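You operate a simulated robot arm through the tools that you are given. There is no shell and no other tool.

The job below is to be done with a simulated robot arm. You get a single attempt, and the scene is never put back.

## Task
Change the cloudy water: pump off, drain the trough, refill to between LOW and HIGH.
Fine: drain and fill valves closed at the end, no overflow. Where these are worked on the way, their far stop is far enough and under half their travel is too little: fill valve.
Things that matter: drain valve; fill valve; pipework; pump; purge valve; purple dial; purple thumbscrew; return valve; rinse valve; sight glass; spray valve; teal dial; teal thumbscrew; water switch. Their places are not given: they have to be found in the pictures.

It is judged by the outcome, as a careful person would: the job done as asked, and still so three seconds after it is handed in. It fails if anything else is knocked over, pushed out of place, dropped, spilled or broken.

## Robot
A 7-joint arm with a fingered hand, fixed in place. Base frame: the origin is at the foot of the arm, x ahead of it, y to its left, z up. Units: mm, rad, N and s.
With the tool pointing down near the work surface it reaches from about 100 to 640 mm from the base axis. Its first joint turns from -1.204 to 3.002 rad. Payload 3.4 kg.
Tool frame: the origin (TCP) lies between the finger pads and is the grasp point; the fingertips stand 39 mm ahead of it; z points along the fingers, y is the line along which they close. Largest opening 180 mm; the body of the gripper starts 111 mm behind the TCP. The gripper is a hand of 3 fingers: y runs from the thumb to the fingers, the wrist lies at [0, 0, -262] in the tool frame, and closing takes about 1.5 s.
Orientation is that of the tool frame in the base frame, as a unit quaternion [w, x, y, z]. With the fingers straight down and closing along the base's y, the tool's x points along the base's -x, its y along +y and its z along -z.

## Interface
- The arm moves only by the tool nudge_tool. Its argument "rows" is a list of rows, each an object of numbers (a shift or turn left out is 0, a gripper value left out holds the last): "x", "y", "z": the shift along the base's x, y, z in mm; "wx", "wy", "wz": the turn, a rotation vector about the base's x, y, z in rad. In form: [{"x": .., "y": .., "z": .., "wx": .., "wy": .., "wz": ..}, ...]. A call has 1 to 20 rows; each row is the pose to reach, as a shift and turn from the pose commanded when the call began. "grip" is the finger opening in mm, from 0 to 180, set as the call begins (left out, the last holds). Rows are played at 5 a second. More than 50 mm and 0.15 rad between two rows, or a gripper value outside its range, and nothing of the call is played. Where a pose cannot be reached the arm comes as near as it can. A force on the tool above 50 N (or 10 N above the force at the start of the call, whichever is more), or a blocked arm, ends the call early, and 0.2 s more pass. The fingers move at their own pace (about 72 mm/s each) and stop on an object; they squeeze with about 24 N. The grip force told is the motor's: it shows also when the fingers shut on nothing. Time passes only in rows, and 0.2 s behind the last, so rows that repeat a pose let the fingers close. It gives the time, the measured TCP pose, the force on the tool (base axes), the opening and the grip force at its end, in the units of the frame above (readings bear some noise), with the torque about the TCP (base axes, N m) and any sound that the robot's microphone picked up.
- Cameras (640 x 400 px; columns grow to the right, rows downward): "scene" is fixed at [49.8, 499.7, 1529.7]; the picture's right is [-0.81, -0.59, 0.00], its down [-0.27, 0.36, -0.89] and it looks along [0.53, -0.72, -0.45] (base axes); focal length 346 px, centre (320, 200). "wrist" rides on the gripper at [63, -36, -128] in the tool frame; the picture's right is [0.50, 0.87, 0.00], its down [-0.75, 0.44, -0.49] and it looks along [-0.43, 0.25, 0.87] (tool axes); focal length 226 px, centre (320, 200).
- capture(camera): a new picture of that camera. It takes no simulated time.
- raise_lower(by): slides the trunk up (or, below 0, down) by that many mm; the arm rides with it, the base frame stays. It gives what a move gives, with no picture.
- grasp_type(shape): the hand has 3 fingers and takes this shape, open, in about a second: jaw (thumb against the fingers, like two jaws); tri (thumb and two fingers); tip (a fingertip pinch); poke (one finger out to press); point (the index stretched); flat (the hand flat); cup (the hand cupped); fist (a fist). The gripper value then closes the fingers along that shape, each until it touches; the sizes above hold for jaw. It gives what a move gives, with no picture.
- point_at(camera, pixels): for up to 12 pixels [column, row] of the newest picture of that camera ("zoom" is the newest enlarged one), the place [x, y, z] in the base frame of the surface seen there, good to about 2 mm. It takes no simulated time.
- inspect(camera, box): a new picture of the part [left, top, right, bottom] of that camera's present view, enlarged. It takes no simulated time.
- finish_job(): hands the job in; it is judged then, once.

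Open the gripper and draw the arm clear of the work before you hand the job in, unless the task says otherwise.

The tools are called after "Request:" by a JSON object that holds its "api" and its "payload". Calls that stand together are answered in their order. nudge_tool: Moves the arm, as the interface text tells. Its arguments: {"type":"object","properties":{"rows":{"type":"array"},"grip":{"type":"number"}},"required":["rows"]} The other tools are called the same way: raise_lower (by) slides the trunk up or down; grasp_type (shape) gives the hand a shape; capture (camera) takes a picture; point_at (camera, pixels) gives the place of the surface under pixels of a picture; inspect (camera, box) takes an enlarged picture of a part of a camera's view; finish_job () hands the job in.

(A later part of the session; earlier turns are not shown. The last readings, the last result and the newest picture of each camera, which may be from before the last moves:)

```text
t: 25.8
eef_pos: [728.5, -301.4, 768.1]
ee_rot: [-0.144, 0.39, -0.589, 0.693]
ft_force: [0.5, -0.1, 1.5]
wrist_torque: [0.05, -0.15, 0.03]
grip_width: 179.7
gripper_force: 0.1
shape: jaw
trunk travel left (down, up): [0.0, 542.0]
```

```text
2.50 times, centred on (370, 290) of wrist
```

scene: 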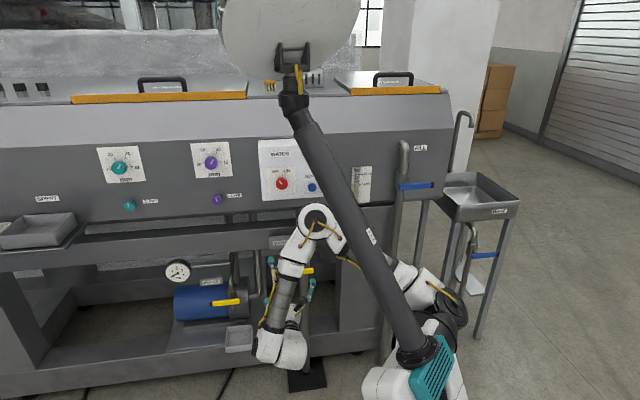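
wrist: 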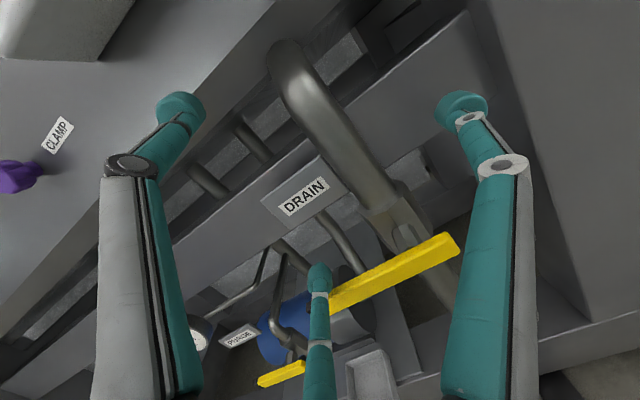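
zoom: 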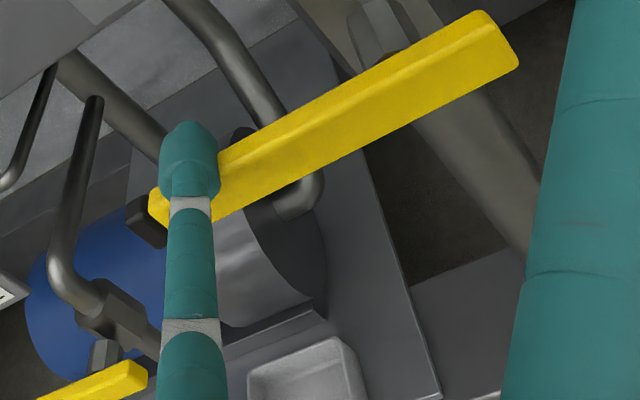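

A slight contact force of about 1.5 N has appeared. I'll push down another 12 mm and compare the lever's angle.

Request:
{"api": "nudge_tool", "payload": {"rows": [{"z": -4}, {"z": -8}, {"z": -12}]}}

Request:
{"api": "inspect", "payload": {"camera": "wrist", "box": [260, 210, 480, 370]}}

Request:
{"api": "inspect", "payload": {"camera": "scene", "box": [265, 250, 329, 290]}}

```text
t: 26.6
eef_pos: [729.7, -301.5, 754.9]
ee_rot: [-0.145, 0.389, -0.589, 0.694]
ft_force: [-1.2, 1.9, 11.2]
wrist_torque: [0.48, -0.44, 0.22]
grip_width: 179.3
gripper_force: 0.0
shape: jaw
trunk travel left (down, up): [0.0, 542.0]
```

```text
2.50 times, centred on (370, 290) of wrist
```

zoom: 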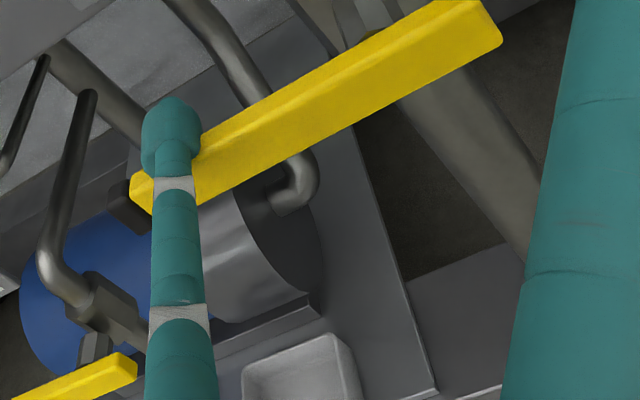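

```text
10.00 times, centred on (297, 270) of scene
```

zoom: 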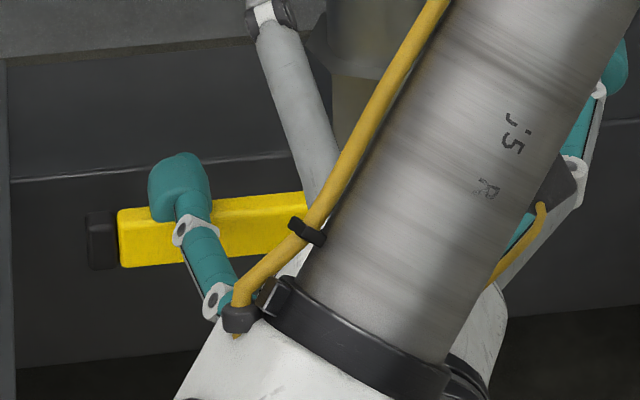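

The lever hasn't moved: its black end is still at (100,240) in the scene zoom. The force rose to 11 N and the finger flexed, so down seems to be the closed stop. I'll release, go around, and try pushing up from below.

Request:
{"api": "nudge_tool", "payload": {"rows": [{"z": 12}, {"z": 22}, {"x": -20, "y": 20, "z": 22}, {"x": -38, "y": 38, "z": 22}, {"x": -38, "y": 38, "z": -10}, {"x": -38, "y": 38, "z": -40}, {"x": -20, "y": 20, "z": -40}, {"x": 0, "y": 0, "z": -40}, {"x": 0, "y": 0, "z": -40}]}}

Request:
{"api": "capture", "payload": {"camera": "wrist"}}

Request:
{"api": "inspect", "payload": {"camera": "scene", "box": [265, 250, 329, 290]}}

```text
t: 28.6
eef_pos: [728.8, -301.4, 715.5]
ee_rot: [-0.144, 0.39, -0.589, 0.693]
ft_force: [0.1, 0.6, 0.2]
wrist_torque: [0.01, -0.02, 0.01]
grip_width: 180.1
gripper_force: 0.0
shape: jaw
trunk travel left (down, up): [0.0, 542.0]
```

```text
taken
```

wrist: 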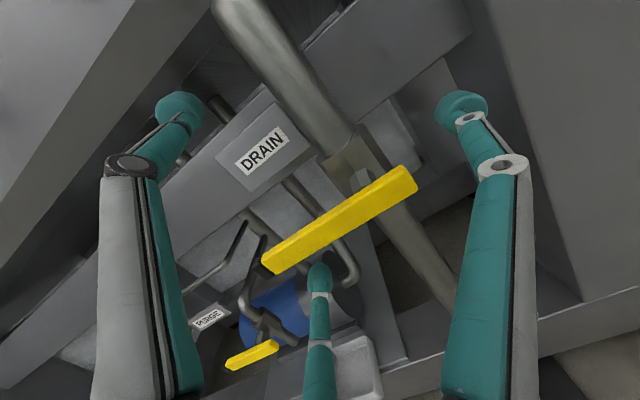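

```text
10.00 times, centred on (297, 270) of scene
```

zoom: 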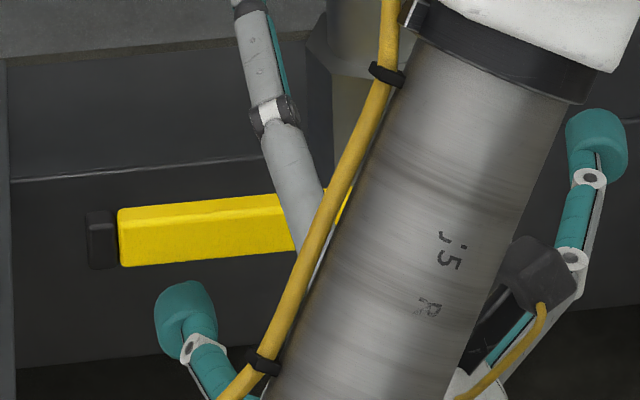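

Finger B is now below the lever. I'll push upward in small steps and watch the force and lever.

Request:
{"api": "nudge_tool", "payload": {"rows": [{"z": 10}, {"z": 18}, {"z": 25}, {"z": 30}, {"z": 35}, {"z": 40}]}}

Request:
{"api": "capture", "payload": {"camera": "wrist"}}

Request:
{"api": "inspect", "payload": {"camera": "scene", "box": [265, 250, 329, 290]}}

```text
t: 30.0
eef_pos: [729.5, -300.7, 754.0]
ee_rot: [-0.143, 0.389, -0.59, 0.693]
ft_force: [0.2, -1.3, -2.8]
wrist_torque: [-0.17, 0.04, -0.1]
grip_width: 179.9
gripper_force: 0.0
shape: jaw
trunk travel left (down, up): [0.0, 542.0]
```

```text
taken
```

wrist: 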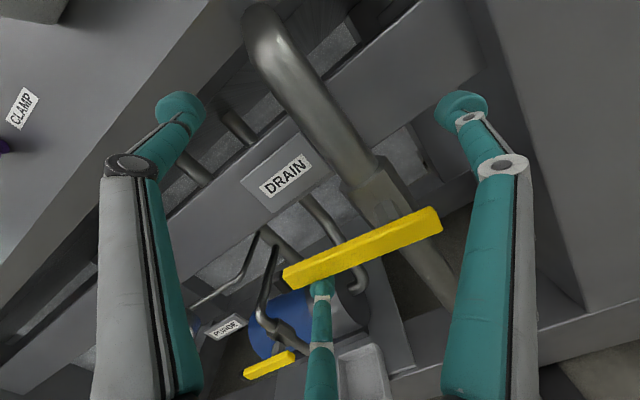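

```text
10.00 times, centred on (297, 270) of scene
```

zoom: 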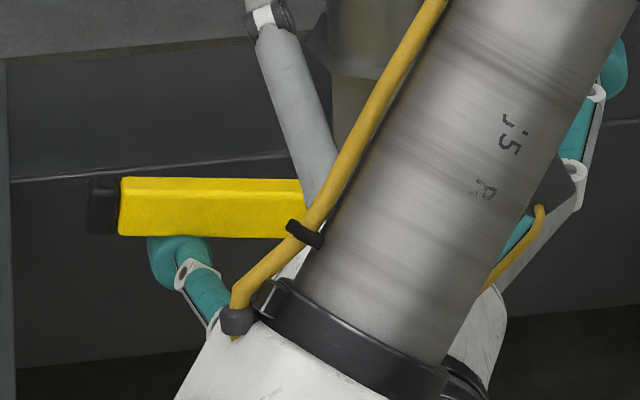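

The lever moves up easily, with about 3 N: its end rose to (100,205) in the zoom. I'll keep sweeping finger B along the quarter-circle around the pivot to about 70°.

Request:
{"api": "nudge_tool", "payload": {"rows": [{"x": -0.5, "y": -0.5, "z": 10}, {"x": -1.1, "y": -1.1, "z": 21}, {"x": -3.5, "y": -3.5, "z": 31}, {"x": -6.1, "y": -6.1, "z": 41}, {"x": -10, "y": -10, "z": 50}, {"x": -14.5, "y": -14.5, "z": 58.6}, {"x": -20, "y": -20, "z": 66}, {"x": -25.9, "y": -25.9, "z": 72.4}]}}

Request:
{"api": "capture", "payload": {"camera": "wrist"}}

Request:
{"api": "inspect", "payload": {"camera": "scene", "box": [240, 220, 380, 300]}}

```text
t: 31.8
eef_pos: [704.8, -328.0, 828.0]
ee_rot: [-0.143, 0.391, -0.588, 0.694]
ft_force: [0.3, 2.5, -2.4]
wrist_torque: [0.05, 0.06, 0.06]
grip_width: 180.1
gripper_force: 0.0
shape: jaw
trunk travel left (down, up): [0.0, 542.0]
```

```text
taken
```

wrist: 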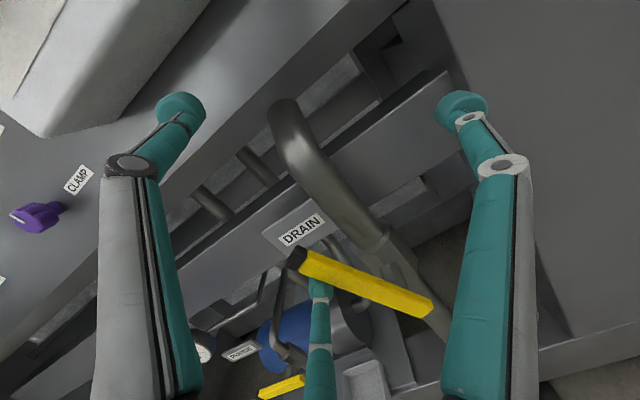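

```text
4.57 times, centred on (310, 260) of scene
```

zoom: 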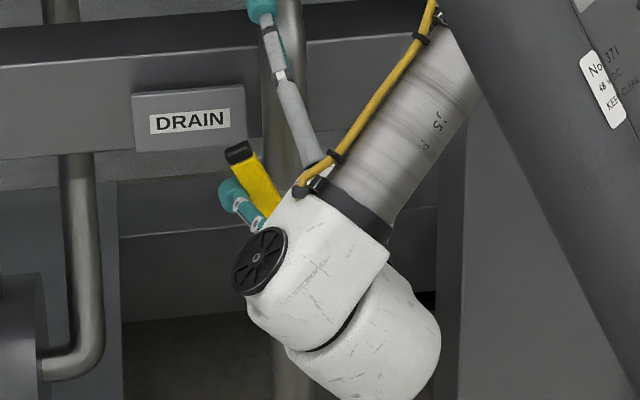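

The lever is at roughly 50–60° now. I'll measure its ends to compute the actual angle.

Request:
{"api": "point_at", "payload": {"camera": "wrist", "pixels": [[300, 258], [312, 262], [360, 283], [425, 308], [318, 285], [395, 262], [380, 240]]}}

Request:
{"api": "inspect", "payload": {"camera": "scene", "box": [340, 155, 404, 215]}}

```text
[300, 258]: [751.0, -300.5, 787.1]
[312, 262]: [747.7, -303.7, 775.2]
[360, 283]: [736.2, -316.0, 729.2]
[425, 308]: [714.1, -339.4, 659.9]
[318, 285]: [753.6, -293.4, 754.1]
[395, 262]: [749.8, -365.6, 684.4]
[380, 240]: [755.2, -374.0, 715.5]
```

```text
6.67 times, centred on (372, 185) of scene
```

zoom: 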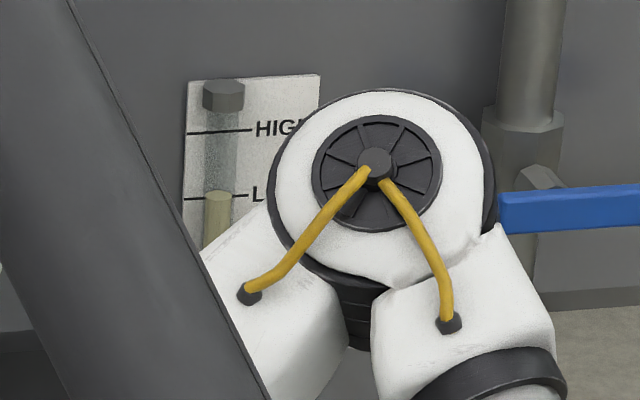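

The lever is at 67° from closed, as planned. I'll sweep the rest of the way to vertical, gently.

Request:
{"api": "nudge_tool", "payload": {"rows": [{"x": -7, "y": -7, "z": 5}, {"x": -13.5, "y": -13.5, "z": 9}, {"x": -18.3, "y": -18.3, "z": 11}, {"x": -21, "y": -21, "z": 11.5}]}}

Request:
{"api": "capture", "payload": {"camera": "wrist"}}

Request:
{"api": "inspect", "payload": {"camera": "scene", "box": [240, 220, 380, 300]}}

```text
t: 32.8
eef_pos: [683.4, -349.1, 838.8]
ee_rot: [-0.143, 0.39, -0.589, 0.694]
ft_force: [1.2, 2.0, -0.8]
wrist_torque: [0.11, 0.0, 0.05]
grip_width: 180.2
gripper_force: 0.1
shape: jaw
trunk travel left (down, up): [0.0, 542.0]
```

```text
taken
```

wrist: 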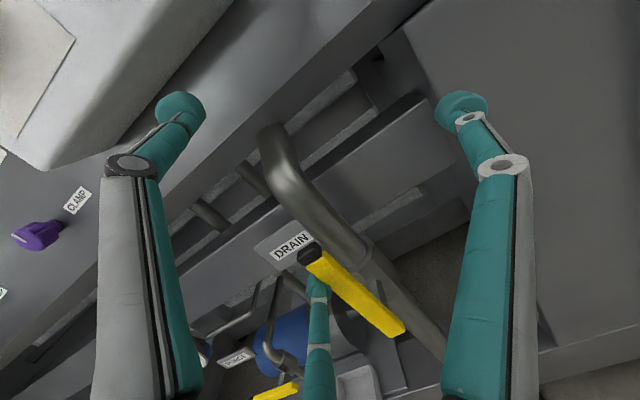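

```text
4.57 times, centred on (310, 260) of scene
```

zoom: 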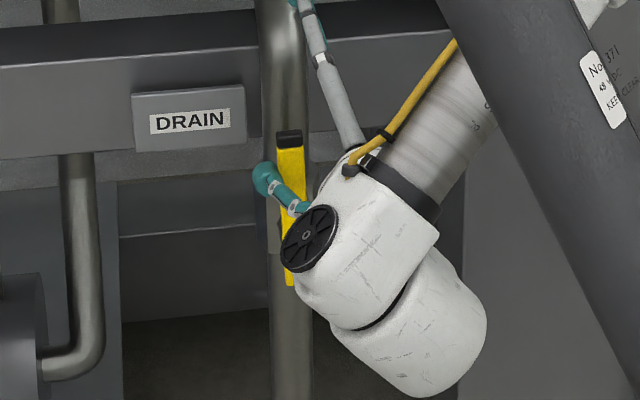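

The lever is nearly aligned with the pipe. I'll nudge a few more millimetres to seat it fully open, then check the sight glass.

Request:
{"api": "nudge_tool", "payload": {"rows": [{"x": -3, "y": -3, "z": 0}, {"x": -5, "y": -5, "z": 0}, {"x": -7, "y": -7, "z": 0}]}}

Request:
{"api": "inspect", "payload": {"camera": "scene", "box": [240, 220, 380, 300]}}

Request:
{"api": "inspect", "payload": {"camera": "scene", "box": [340, 155, 404, 215]}}

```text
t: 33.6
eef_pos: [677.2, -355.2, 838.9]
ee_rot: [-0.145, 0.39, -0.589, 0.693]
ft_force: [6.6, 3.9, -1.4]
wrist_torque: [0.32, -0.44, 0.01]
grip_width: 180.1
gripper_force: 0.1
shape: jaw
trunk travel left (down, up): [0.0, 542.0]
```

```text
4.57 times, centred on (310, 260) of scene
```

zoom: 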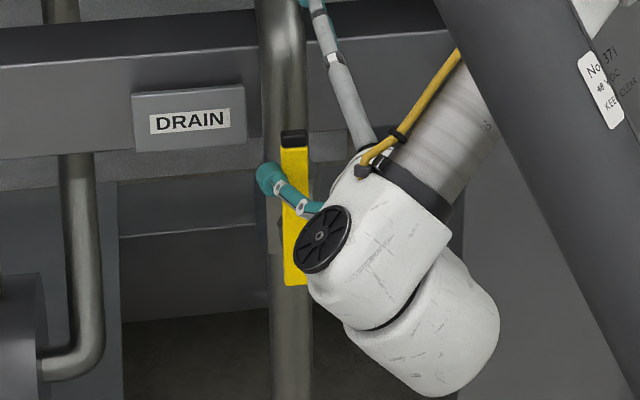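

```text
6.67 times, centred on (372, 185) of scene
```

zoom: 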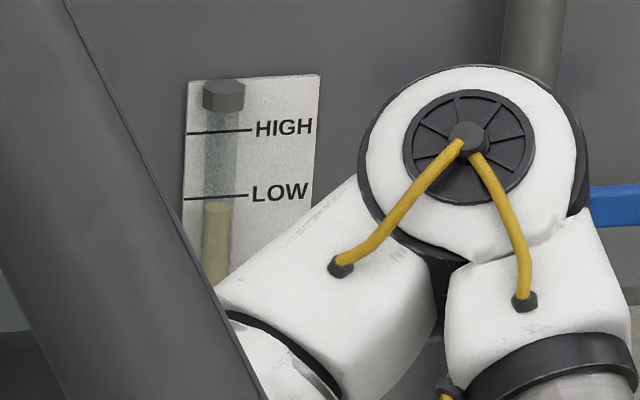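

At the stop (7 N) the lever is fully open, and the level has dropped to (218,207) in the zoom, below LOW. While it drains I'll take finger B around to the right side of the upright lever, ready to close it.

Request:
{"api": "nudge_tool", "payload": {"rows": [{"x": 5.7, "y": 5.7}, {"x": -14, "y": 25.5}, {"x": -34, "y": 45}, {"x": -55, "y": 24}, {"x": -73.5, "y": 5.7}, {"x": -54, "y": -14}, {"x": -34, "y": -34}, {"x": -34, "y": -34}]}}

Request:
{"api": "capture", "payload": {"camera": "wrist"}}

Request:
{"api": "inspect", "payload": {"camera": "scene", "box": [240, 220, 380, 300]}}

Request:
{"api": "inspect", "payload": {"camera": "scene", "box": [340, 155, 404, 215]}}

```text
t: 35.4
eef_pos: [656.3, -375.4, 820.2]
ee_rot: [-0.146, 0.389, -0.587, 0.694]
ft_force: [-25.9, 28.8, 13.9]
wrist_torque: [3.58, 1.52, 3.92]
grip_width: 179.9
gripper_force: 0.1
shape: jaw
out of reach, approached as far as the arm can: row 2, 3, 4, 5, 6, 7, 8
trunk travel left (down, up): [0.0, 542.0]
```

```text
taken
```

wrist: 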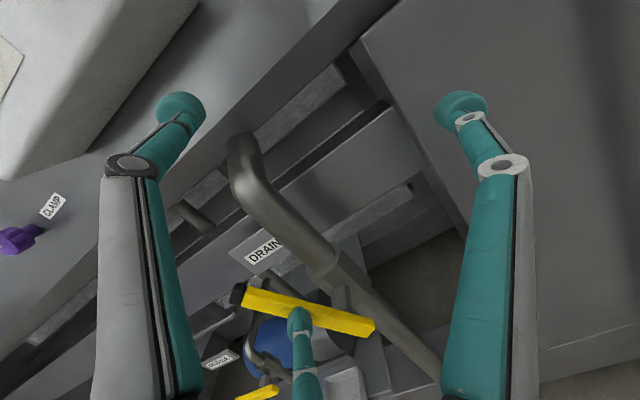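

```text
4.57 times, centred on (310, 260) of scene
```

zoom: 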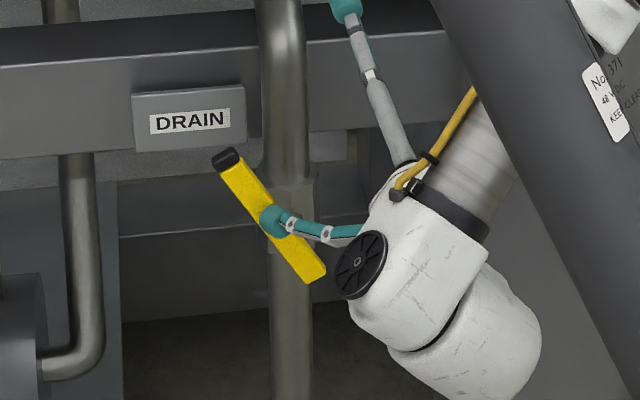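

```text
6.67 times, centred on (372, 185) of scene
```

zoom: 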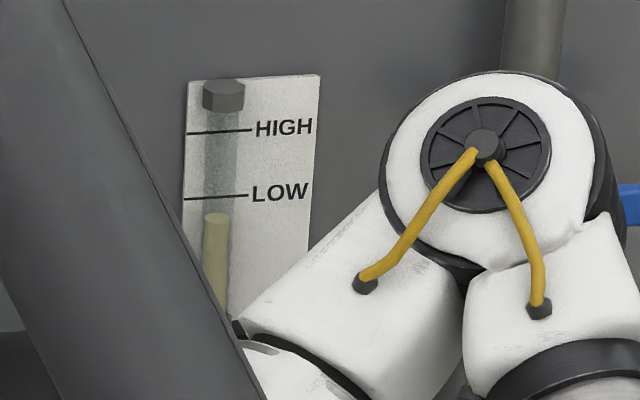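

The arm couldn't retreat that far because it is folded too tightly, and finger B came back onto the lever's front and swung it to about 55° with ~40 N. I'll ease off now by moving back, down and left, where there is more reach.

Request:
{"api": "nudge_tool", "payload": {"rows": [{"x": -3.5, "y": 24.7, "z": -25}, {"x": 0, "y": 56.6, "z": -50}, {"x": 21, "y": 78, "z": -69}, {"x": 42, "y": 99, "z": -69}, {"x": 42, "y": 99, "z": -69}]}}

Request:
{"api": "capture", "payload": {"camera": "wrist"}}

Request:
{"api": "inspect", "payload": {"camera": "scene", "box": [240, 220, 380, 300]}}

```text
t: 36.6
eef_pos: [701.7, -277.9, 746.9]
ee_rot: [-0.143, 0.389, -0.589, 0.693]
ft_force: [-0.4, -0.4, 0.6]
wrist_torque: [-0.02, -0.04, -0.04]
grip_width: 180.0
gripper_force: 0.2
shape: jaw
out of reach, approached as far as the arm can: row 1, 2
trunk travel left (down, up): [0.0, 542.0]
```

```text
taken
```

wrist: 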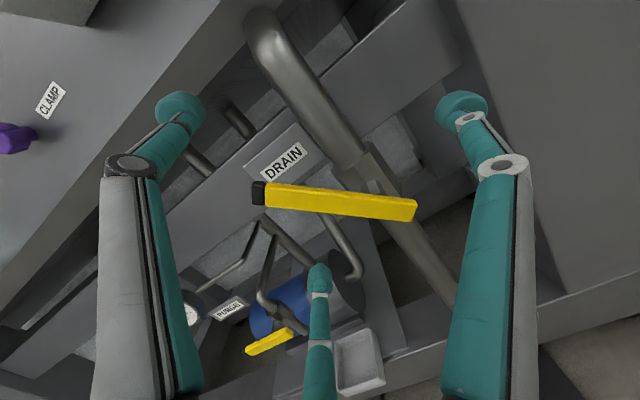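

```text
4.57 times, centred on (310, 260) of scene
```

zoom: 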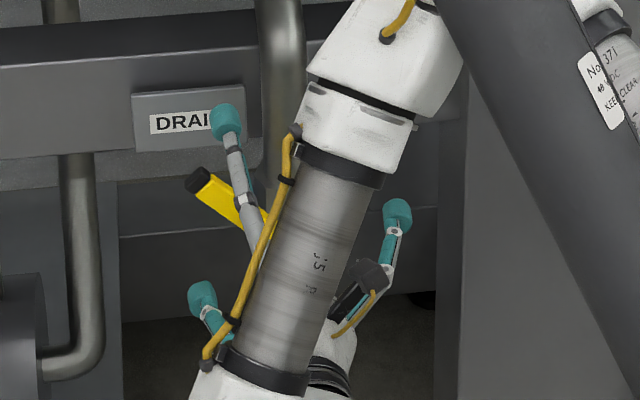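

The tool is free again with zero force, and the valve is still roughly half open. I'll retreat a little and raise the trunk 130 mm so the arm is less folded.

Request:
{"api": "nudge_tool", "payload": {"rows": [{"x": -7, "y": 7, "z": -10}, {"x": -18, "y": 18, "z": -20}, {"x": -18, "y": 18, "z": -20}]}}

Request:
{"api": "raise_lower", "payload": {"by": 130}}

Request:
{"api": "capture", "payload": {"camera": "scene"}}

Request:
{"api": "inspect", "payload": {"camera": "scene", "box": [340, 155, 404, 215]}}

```text
t: 37.4
eef_pos: [682.7, -260.5, 726.8]
ee_rot: [-0.144, 0.389, -0.589, 0.693]
ft_force: [-0.2, 0.2, -0.7]
wrist_torque: [-0.03, 0.01, 0.01]
grip_width: 180.2
gripper_force: 0.1
shape: jaw
trunk travel left (down, up): [0.0, 542.0]
```

```text
t: 39.0
eef_pos: [684.5, -260.8, 854.9]
ee_rot: [-0.142, 0.39, -0.589, 0.693]
ft_force: [1.0, 0.4, -0.5]
wrist_torque: [0.0, 0.0, -0.03]
grip_width: 179.9
gripper_force: 0.0
shape: jaw
trunk travel left (down, up): [-130.0, 412.0]
```

```text
taken
```

scene: 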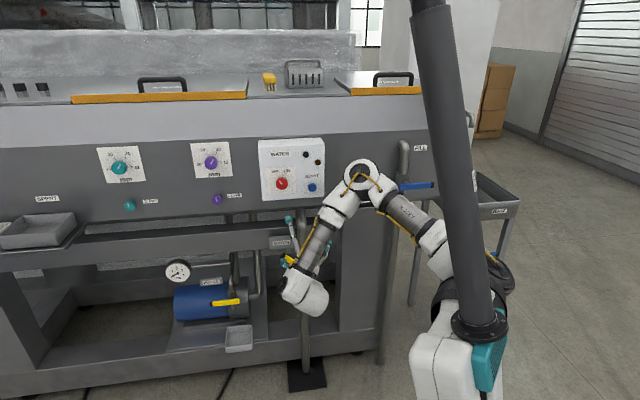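

```text
6.67 times, centred on (372, 185) of scene
```

zoom: 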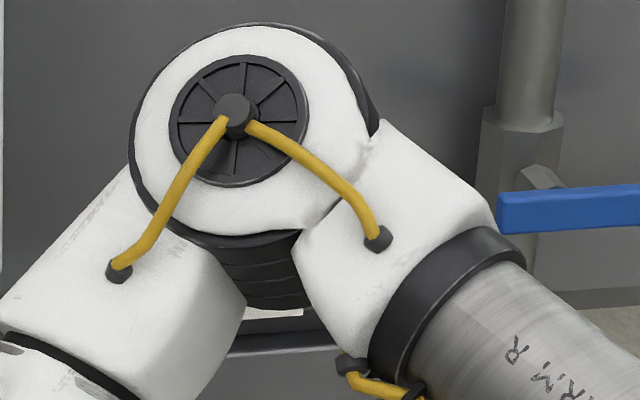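

The trunk rise worked cleanly. I'll look from the wrist camera to find the lever's present angle.

Request:
{"api": "capture", "payload": {"camera": "wrist"}}

Request:
{"api": "inspect", "payload": {"camera": "scene", "box": [240, 220, 380, 300]}}

```text
taken
```

wrist: 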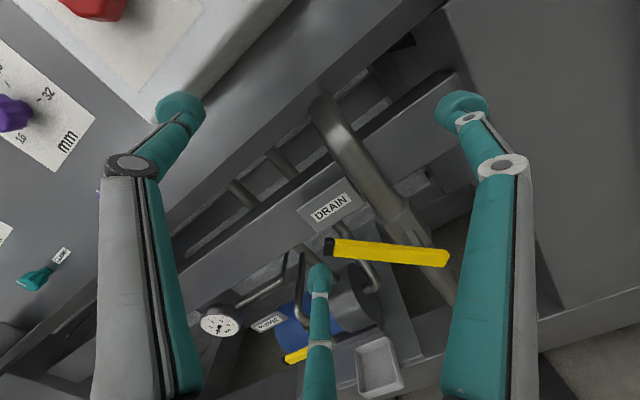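

```text
4.57 times, centred on (310, 260) of scene
```

zoom: 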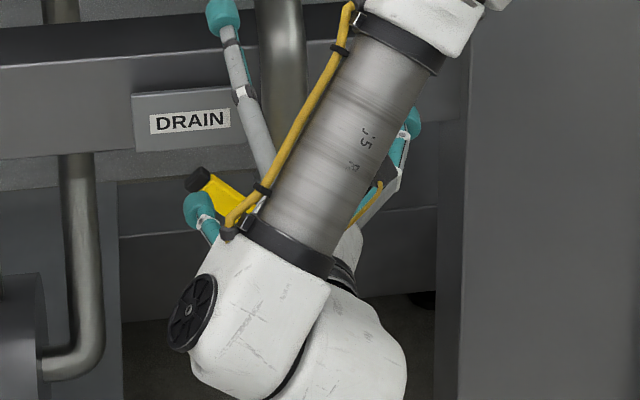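

Request:
{"api": "point_at", "payload": {"camera": "wrist", "pixels": [[330, 247], [345, 247], [400, 253], [442, 257], [318, 268]]}}

```text
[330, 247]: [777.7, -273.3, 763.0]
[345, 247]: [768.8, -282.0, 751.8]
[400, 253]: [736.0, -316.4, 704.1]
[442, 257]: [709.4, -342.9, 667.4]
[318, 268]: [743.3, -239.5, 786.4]
```

The lever is at 45°. I'll lower and advance finger B beneath it, then sweep it back up to fully open.

Request:
{"api": "nudge_tool", "payload": {"rows": [{"z": -35}, {"z": -62}, {"x": 21, "y": -21, "z": -62}, {"x": 43, "y": -43, "z": -62}, {"x": 33, "y": -53, "z": -46}, {"x": 26, "y": -60, "z": -35}, {"x": 18, "y": -68, "z": -26}, {"x": 9.5, "y": -76.5, "z": -20}, {"x": 0, "y": -86, "z": -15}, {"x": -4.5, "y": -90.5, "z": -15}, {"x": -4.5, "y": -90.5, "z": -15}]}}

Request:
{"api": "capture", "payload": {"camera": "wrist"}}

Request:
{"api": "inspect", "payload": {"camera": "scene", "box": [240, 220, 380, 300]}}

Request:
{"api": "inspect", "payload": {"camera": "scene", "box": [340, 155, 404, 215]}}

```text
t: 41.4
eef_pos: [678.6, -349.2, 841.8]
ee_rot: [-0.145, 0.389, -0.589, 0.693]
ft_force: [1.8, 2.1, -1.1]
wrist_torque: [0.13, -0.11, 0.02]
grip_width: 179.9
gripper_force: 0.0
shape: jaw
trunk travel left (down, up): [-130.0, 412.0]
```

```text
taken
```

wrist: 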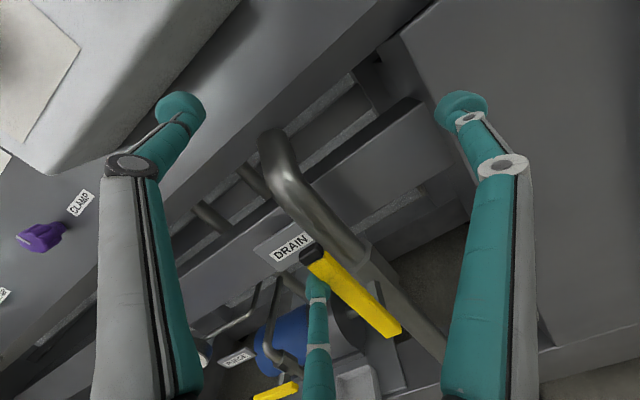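

```text
4.57 times, centred on (310, 260) of scene
```

zoom: 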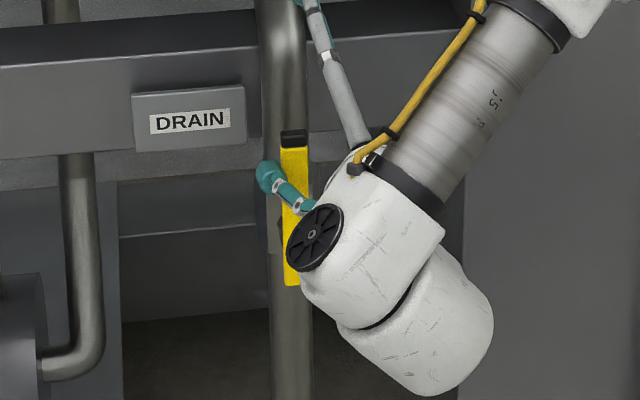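

```text
6.67 times, centred on (372, 185) of scene
```

zoom: 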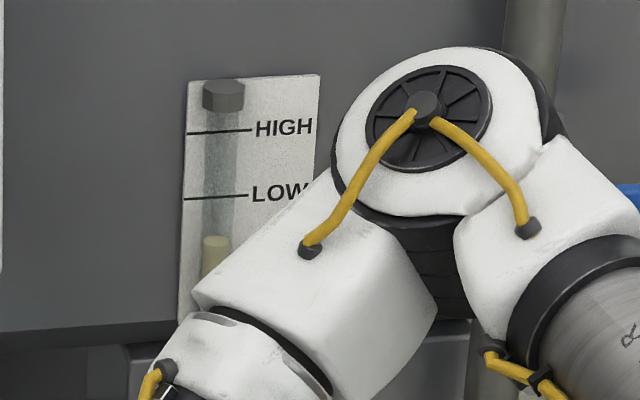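

The lever is vertical (open) again and the level has dropped to (215,238) in the zoom. I'll release, back out a bit, and raise the trunk another 100 mm for better reach while it drains.

Request:
{"api": "nudge_tool", "payload": {"rows": [{"x": 8, "y": 8}, {"x": -6, "y": 22}, {"x": -20, "y": 36}, {"x": -34, "y": 50, "z": -10}, {"x": -34, "y": 50, "z": -20}]}}

Request:
{"api": "inspect", "payload": {"camera": "scene", "box": [240, 220, 380, 300]}}

```text
t: 42.6
eef_pos: [644.2, -303.6, 822.8]
ee_rot: [-0.145, 0.389, -0.59, 0.693]
ft_force: [-0.7, 0.7, 0.3]
wrist_torque: [0.0, 0.01, 0.01]
grip_width: 179.8
gripper_force: 0.1
shape: jaw
trunk travel left (down, up): [-130.0, 412.0]
```

```text
4.57 times, centred on (310, 260) of scene
```

zoom: 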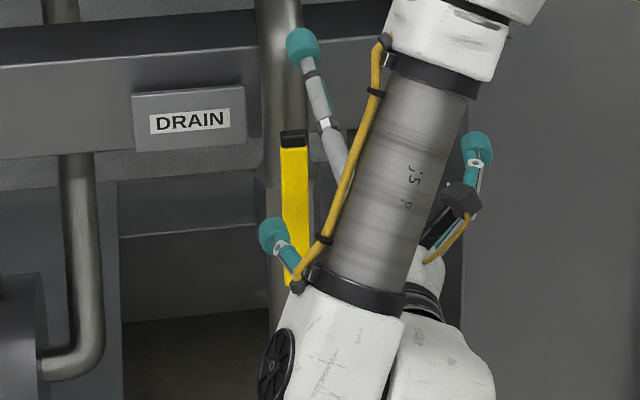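

Finger is clear of the lever, which stays upright. Raising the trunk 120 mm; fingertips stay 30 mm in front of the panel controls.

Request:
{"api": "raise_lower", "payload": {"by": 120}}

Request:
{"api": "capture", "payload": {"camera": "scene"}}

Request:
{"api": "capture", "payload": {"camera": "wrist"}}

```text
t: 44.1
eef_pos: [645.5, -301.2, 941.0]
ee_rot: [-0.143, 0.39, -0.589, 0.693]
ft_force: [1.1, 0.7, 0.1]
wrist_torque: [0.02, -0.02, -0.05]
grip_width: 179.9
gripper_force: 0.2
shape: jaw
trunk travel left (down, up): [-250.0, 292.0]
```

```text
taken
```

scene: 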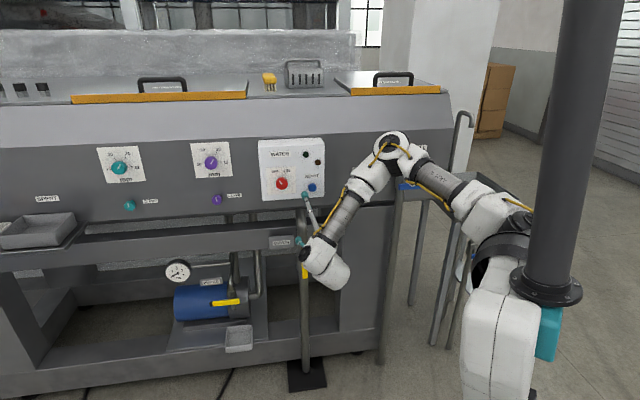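

```text
taken
```

wrist: 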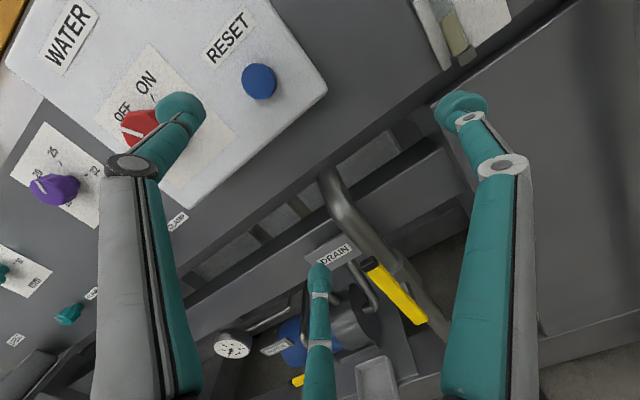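

The wrist camera sees the sight glass at the top, near (455,35). I'll wait 4 s and look at the level.

Request:
{"api": "nudge_tool", "payload": {"rows": [{"z": 0}, {"z": 0}, {"z": 0}, {"z": 0}, {"z": 0}, {"z": 0}, {"z": 0}, {"z": 0}, {"z": 0}, {"z": 0}, {"z": 0}, {"z": 0}, {"z": 0}, {"z": 0}, {"z": 0}, {"z": 0}, {"z": 0}, {"z": 0}, {"z": 0}, {"z": 0}]}}

Request:
{"api": "inspect", "payload": {"camera": "wrist", "box": [400, 0, 530, 80]}}

Request:
{"api": "inspect", "payload": {"camera": "scene", "box": [340, 155, 404, 215]}}

```text
t: 48.3
eef_pos: [644.7, -300.9, 941.7]
ee_rot: [-0.144, 0.39, -0.589, 0.694]
ft_force: [0.4, 0.5, 0.0]
wrist_torque: [0.02, -0.01, 0.0]
grip_width: 180.0
gripper_force: 0.1
shape: jaw
trunk travel left (down, up): [-250.0, 292.0]
```

```text
4.92 times, centred on (465, 40) of wrist
```

zoom: 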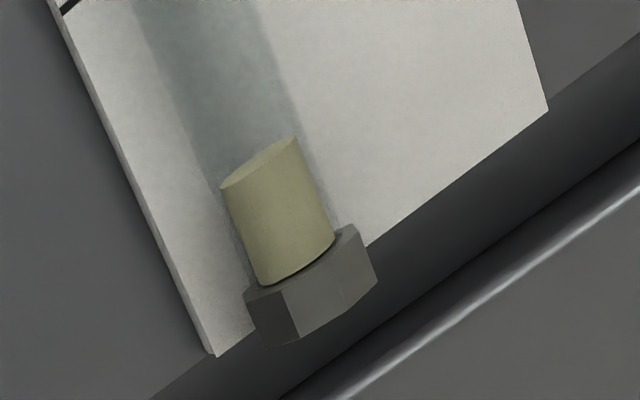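

```text
6.67 times, centred on (372, 185) of scene
```

zoom: 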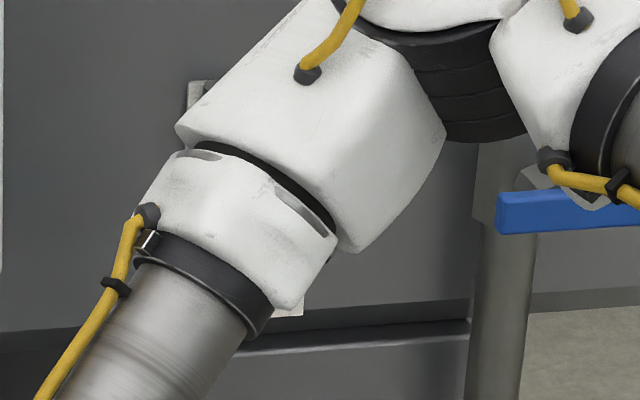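

Via the wrist camera, about a fifth of the glass remains. The cloudy column ends at (265,165) in the zoom, above the nut at (320,280). I'll wait another 4 s and look again.

Request:
{"api": "nudge_tool", "payload": {"rows": [{"z": 0}, {"z": 0}, {"z": 0}, {"z": 0}, {"z": 0}, {"z": 0}, {"z": 0}, {"z": 0}, {"z": 0}, {"z": 0}, {"z": 0}, {"z": 0}, {"z": 0}, {"z": 0}, {"z": 0}, {"z": 0}, {"z": 0}, {"z": 0}, {"z": 0}, {"z": 0}]}}

Request:
{"api": "inspect", "payload": {"camera": "wrist", "box": [400, 0, 530, 80]}}

```text
t: 52.5
eef_pos: [645.4, -300.7, 941.1]
ee_rot: [-0.143, 0.39, -0.589, 0.693]
ft_force: [0.2, 0.3, -0.4]
wrist_torque: [0.03, -0.05, 0.03]
grip_width: 180.1
gripper_force: 0.1
shape: jaw
trunk travel left (down, up): [-250.0, 292.0]
```

```text
4.92 times, centred on (465, 40) of wrist
```

zoom: 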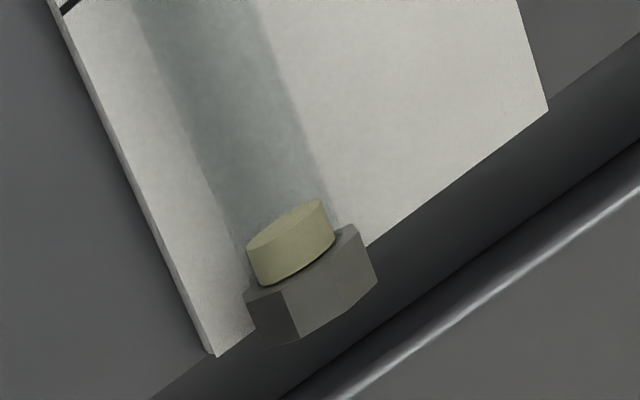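

Nearly empty. I'll wait another 4 s.

Request:
{"api": "nudge_tool", "payload": {"rows": [{"z": 0}, {"z": 0}, {"z": 0}, {"z": 0}, {"z": 0}, {"z": 0}, {"z": 0}, {"z": 0}, {"z": 0}, {"z": 0}, {"z": 0}, {"z": 0}, {"z": 0}, {"z": 0}, {"z": 0}, {"z": 0}, {"z": 0}, {"z": 0}, {"z": 0}, {"z": 0}]}}

Request:
{"api": "inspect", "payload": {"camera": "wrist", "box": [400, 0, 530, 80]}}

```text
t: 56.7
eef_pos: [644.9, -302.3, 941.8]
ee_rot: [-0.143, 0.39, -0.588, 0.694]
ft_force: [1.0, 0.1, 0.6]
wrist_torque: [0.02, 0.03, 0.02]
grip_width: 179.9
gripper_force: 0.0
shape: jaw
trunk travel left (down, up): [-250.0, 292.0]
```

```text
4.92 times, centred on (465, 40) of wrist
```

zoom: 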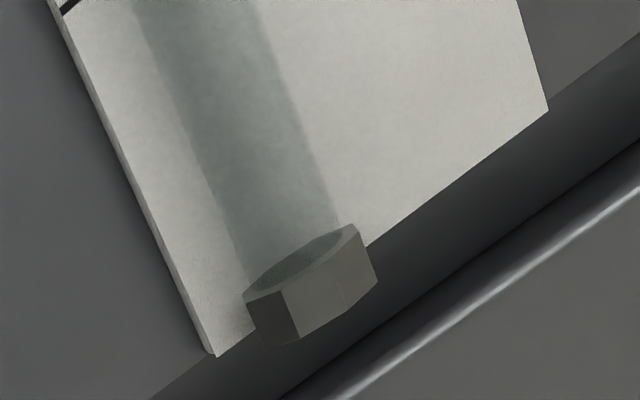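

The glass is empty. I'll now position finger B to the right of the upright drain lever, lowering first and then moving in, ready to push it closed; this also gives a few more seconds of draining.

Request:
{"api": "nudge_tool", "payload": {"rows": [{"x": -14, "y": -14, "z": -35}, {"x": -28, "y": -28, "z": -70}, {"x": -40, "y": -40, "z": -102}, {"x": -26, "y": -54, "z": -102}, {"x": -11, "y": -68, "z": -102}, {"x": 3, "y": -82, "z": -102}, {"x": 3, "y": -82, "z": -102}]}}

Request:
{"api": "capture", "payload": {"camera": "wrist"}}

Request:
{"api": "inspect", "payload": {"camera": "scene", "box": [240, 220, 380, 300]}}

```text
t: 58.3
eef_pos: [647.4, -382.4, 838.4]
ee_rot: [-0.143, 0.39, -0.588, 0.694]
ft_force: [-0.3, 0.0, 0.1]
wrist_torque: [0.05, -0.02, 0.01]
grip_width: 180.1
gripper_force: 0.0
shape: jaw
trunk travel left (down, up): [-250.0, 292.0]
```

```text
taken
```

wrist: 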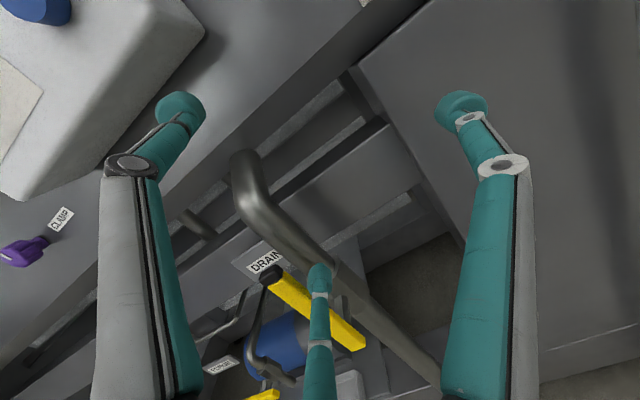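

```text
4.57 times, centred on (310, 260) of scene
```

zoom: 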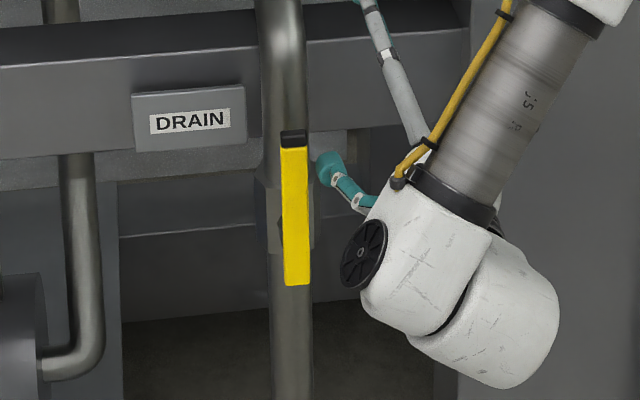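

Finger B's tip at (328,165) in the zoom is just right of the lever. I'll wait 3 s to be sure the trough is empty, and check the glass if visible.

Request:
{"api": "nudge_tool", "payload": {"rows": [{"z": 0}, {"z": 0}, {"z": 0}, {"z": 0}, {"z": 0}, {"z": 0}, {"z": 0}, {"z": 0}, {"z": 0}, {"z": 0}, {"z": 0}, {"z": 0}, {"z": 0}, {"z": 0}, {"z": 0}]}}

Request:
{"api": "inspect", "payload": {"camera": "scene", "box": [340, 155, 404, 215]}}

```text
t: 61.5
eef_pos: [646.9, -383.0, 839.1]
ee_rot: [-0.144, 0.389, -0.589, 0.694]
ft_force: [-0.2, -0.1, -0.1]
wrist_torque: [-0.04, 0.0, -0.02]
grip_width: 180.0
gripper_force: 0.2
shape: jaw
trunk travel left (down, up): [-250.0, 292.0]
```

```text
6.67 times, centred on (372, 185) of scene
```

zoom: 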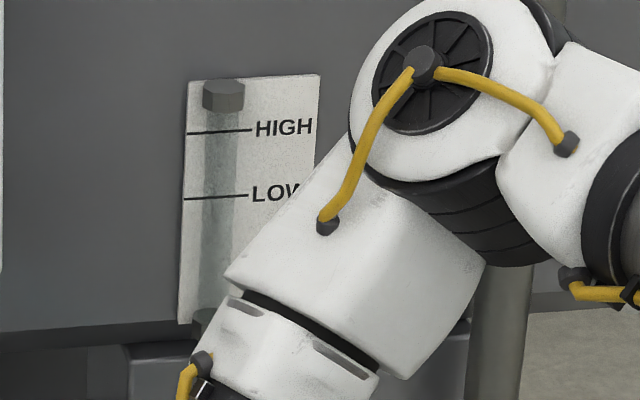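

The sight glass is completely empty. I'll now sweep finger B along the arc to the left and down to close the drain lever, stopping around 15° to check.

Request:
{"api": "nudge_tool", "payload": {"rows": [{"x": 8, "y": 8}, {"x": 16.6, "y": 16.6}, {"x": 24, "y": 24}, {"x": 31.3, "y": 31.3, "z": -0.5}, {"x": 38.5, "y": 38.5, "z": -3}, {"x": 45.3, "y": 45.3, "z": -6.3}, {"x": 52, "y": 52, "z": -11.5}, {"x": 57.9, "y": 57.9, "z": -17}, {"x": 63, "y": 63, "z": -24}, {"x": 68, "y": 68, "z": -32}, {"x": 72, "y": 72, "z": -41}, {"x": 75, "y": 75, "z": -50}]}}

Request:
{"api": "capture", "payload": {"camera": "wrist"}}

Request:
{"api": "inspect", "payload": {"camera": "scene", "box": [240, 220, 380, 300]}}

```text
t: 64.1
eef_pos: [722.5, -306.8, 789.6]
ee_rot: [-0.144, 0.389, -0.589, 0.694]
ft_force: [0.5, -1.1, 1.5]
wrist_torque: [-0.05, -0.14, -0.13]
grip_width: 179.6
gripper_force: 0.1
shape: jaw
trunk travel left (down, up): [-250.0, 292.0]
```

```text
taken
```

wrist: 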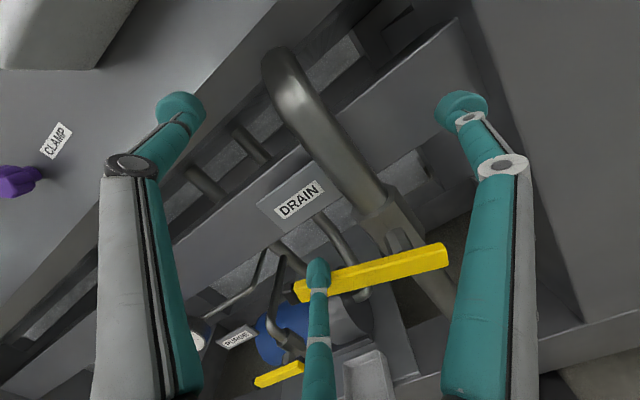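

```text
4.57 times, centred on (310, 260) of scene
```

zoom: 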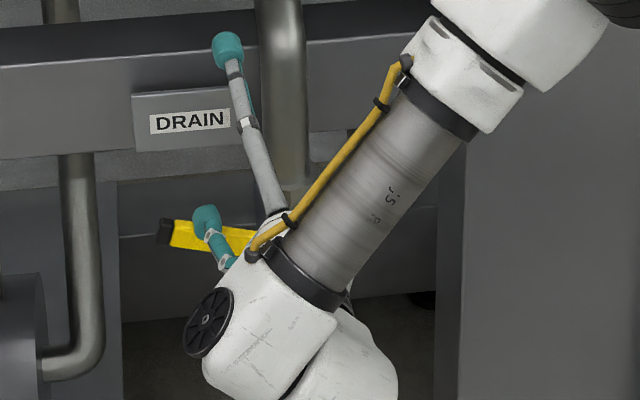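

The lever is almost closed, about 12° short. I'll push down the rest of the way to its closed stop.

Request:
{"api": "nudge_tool", "payload": {"rows": [{"x": 2, "y": 2, "z": -8}, {"x": 3, "y": 3, "z": -16}, {"x": 3.5, "y": 3.5, "z": -22}, {"x": 3.5, "y": 3.5, "z": -27}, {"x": 3.5, "y": 3.5, "z": -31}]}}

Request:
{"api": "capture", "payload": {"camera": "wrist"}}

Request:
{"api": "inspect", "payload": {"camera": "scene", "box": [265, 250, 329, 290]}}

```text
t: 65.3
eef_pos: [725.1, -303.5, 760.1]
ee_rot: [-0.145, 0.389, -0.589, 0.694]
ft_force: [-2.8, 1.3, 7.9]
wrist_torque: [0.29, -0.27, 0.11]
grip_width: 178.9
gripper_force: 0.1
shape: jaw
trunk travel left (down, up): [-250.0, 292.0]
```

```text
taken
```

wrist: 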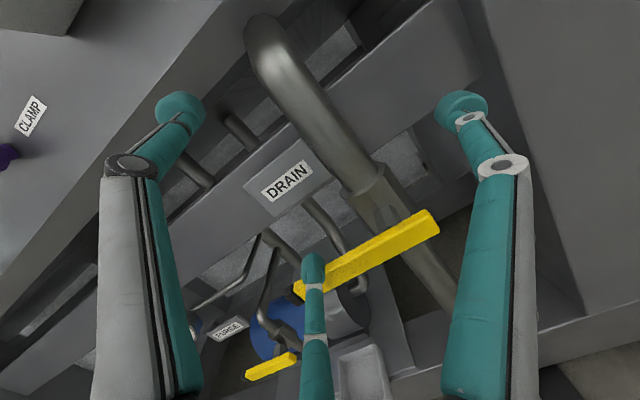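

```text
10.00 times, centred on (297, 270) of scene
```

zoom: 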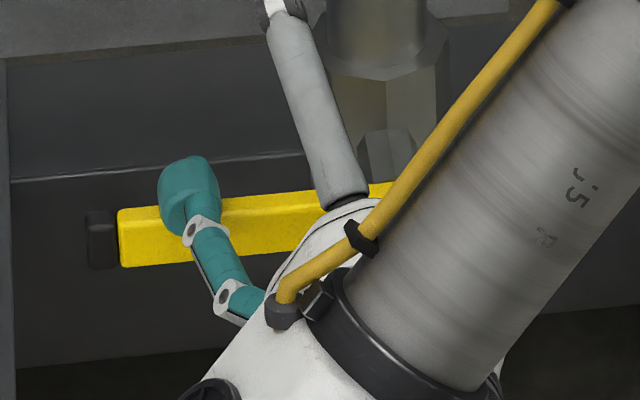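

The drain lever's end is back at (100,240), its original closed position, with 8 N at the stop, so the drain is closed. I'll lift off and retreat, then raise the trunk to work at the fill valve's height.

Request:
{"api": "nudge_tool", "payload": {"rows": [{"z": 12}, {"z": 25}, {"x": -18, "y": 18, "z": 25}, {"x": -36, "y": 36, "z": 25}, {"x": -54, "y": 54, "z": 25}, {"x": -60, "y": 60, "z": 25}]}}

Request:
{"api": "inspect", "payload": {"camera": "scene", "box": [265, 250, 329, 290]}}

Request:
{"api": "raise_lower", "payload": {"by": 200}}

Request:
{"api": "capture", "payload": {"camera": "scene"}}

```text
t: 66.7
eef_pos: [667.2, -243.3, 782.8]
ee_rot: [-0.143, 0.39, -0.589, 0.694]
ft_force: [-0.2, 0.7, -0.4]
wrist_torque: [0.01, 0.01, 0.02]
grip_width: 180.0
gripper_force: 0.1
shape: jaw
trunk travel left (down, up): [-250.0, 292.0]
```

```text
10.00 times, centred on (297, 270) of scene
```

zoom: 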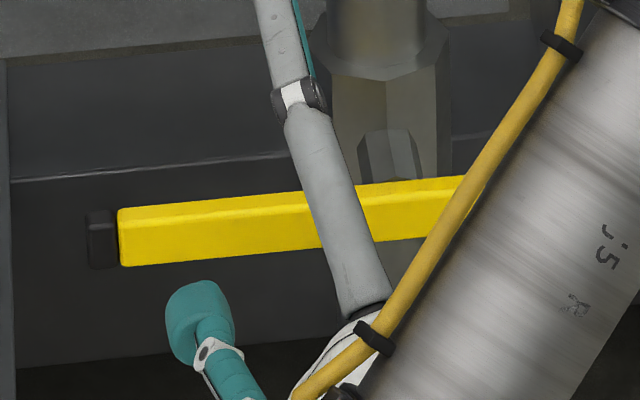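

```text
t: 68.9
eef_pos: [665.7, -243.8, 982.7]
ee_rot: [-0.143, 0.39, -0.589, 0.694]
ft_force: [-0.5, -0.4, -0.3]
wrist_torque: [0.02, -0.03, -0.02]
grip_width: 180.2
gripper_force: 0.0
shape: jaw
trunk travel left (down, up): [-450.0, 92.0]
```

```text
taken
```

scene: 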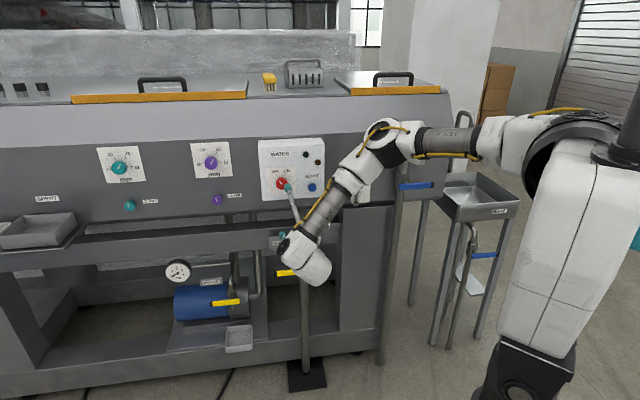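

The drain lever stays closed. Now I'll slide the hand right along the front of the machine, clear by 60 mm or more, toward the fill valve, and check reach midway.

Request:
{"api": "nudge_tool", "payload": {"rows": [{"x": -30, "y": -30}, {"x": -60, "y": -60}, {"x": -90, "y": -90}, {"x": -120, "y": -120}, {"x": -150, "y": -150}, {"x": -180, "y": -180}, {"x": -180, "y": -180}]}}

Request:
{"api": "capture", "payload": {"camera": "scene"}}

Request:
{"api": "capture", "payload": {"camera": "wrist"}}

```text
t: 70.5
eef_pos: [529.1, -401.8, 978.0]
ee_rot: [-0.131, 0.384, -0.6, 0.689]
ft_force: [-0.6, 0.3, -0.3]
wrist_torque: [0.01, -0.02, 0.03]
grip_width: 180.0
gripper_force: 0.0
shape: jaw
out of reach, approached as far as the arm can: row 4, 5, 6, 7
trunk travel left (down, up): [-450.0, 92.0]
```

```text
taken
```

scene: 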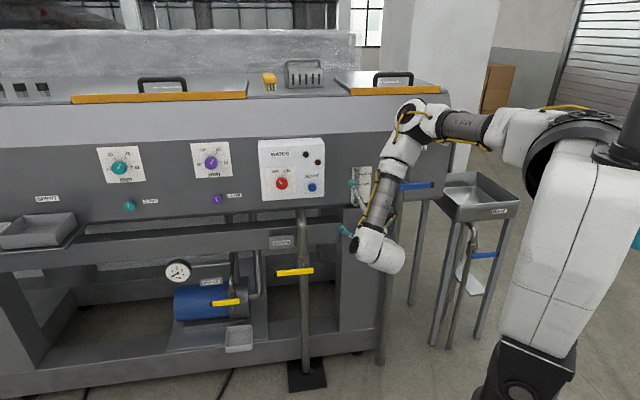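

```text
taken
```

wrist: 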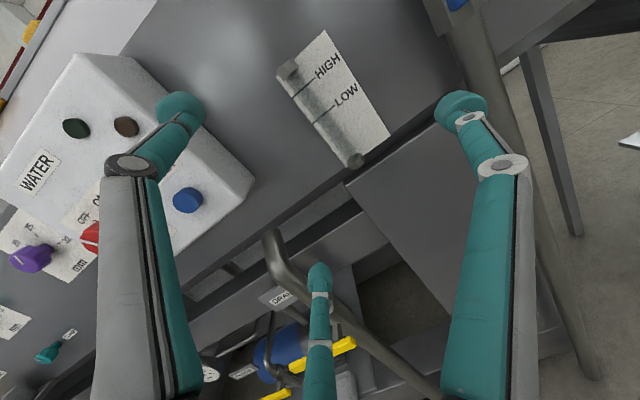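

The arm stalled at about u=90, short of the fill valve. The sight glass is well visible in the wrist view at (325,90), and empty. I'll measure where the elbow and shoulder are to understand the limit.

Request:
{"api": "point_at", "payload": {"camera": "scene", "pixels": [[408, 118], [440, 125], [475, 128], [515, 135], [545, 140], [580, 120], [590, 160], [395, 170], [380, 200], [380, 245], [365, 245], [610, 125]]}}

```text
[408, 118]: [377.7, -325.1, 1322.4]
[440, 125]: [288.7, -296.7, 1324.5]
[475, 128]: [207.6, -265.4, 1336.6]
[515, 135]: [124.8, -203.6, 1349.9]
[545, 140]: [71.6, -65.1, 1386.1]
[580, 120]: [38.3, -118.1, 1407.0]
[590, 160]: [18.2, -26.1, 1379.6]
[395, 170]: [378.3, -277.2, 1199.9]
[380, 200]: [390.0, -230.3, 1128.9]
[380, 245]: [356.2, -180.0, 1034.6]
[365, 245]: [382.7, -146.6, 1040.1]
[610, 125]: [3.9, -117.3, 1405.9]
```

The wrist seems bent to its limit. I'll shift left a little and roll the hand back so the thumb points up-right. Then I'll pitch the tool downward, which relaxes the wrist and makes the thumb the leading finger for pushing the fill lever.

Request:
{"api": "nudge_tool", "payload": {"rows": [{"x": 12, "y": 12, "wx": 0.09, "wy": -0.09}, {"x": 25, "y": 25, "wx": 0.18, "wy": -0.18}, {"x": 37, "y": 37, "wx": 0.27, "wy": -0.27}, {"x": 50, "y": 50, "wx": 0.36, "wy": -0.36}, {"x": 57, "y": 57, "wx": 0.45, "wy": -0.45}, {"x": 57, "y": 57, "wx": 0.54, "wy": -0.54}, {"x": 57, "y": 57, "wx": 0.63, "wy": -0.63}, {"x": 57, "y": 57, "wx": 0.72, "wy": -0.72}, {"x": 57, "y": 57, "wx": 0.8, "wy": -0.8}, {"x": 57, "y": 57, "wx": 0.8, "wy": -0.8}]}}

```text
t: 72.7
eef_pos: [628.0, -311.0, 1027.2]
ee_rot: [0.447, -0.032, 0.719, -0.531]
ft_force: [0.7, 0.0, 0.7]
wrist_torque: [0.01, -0.05, 0.01]
grip_width: 179.9
gripper_force: 0.0
shape: jaw
out of reach, approached as far as the arm can: row 7, 8, 9, 10
trunk travel left (down, up): [-450.0, 92.0]
```

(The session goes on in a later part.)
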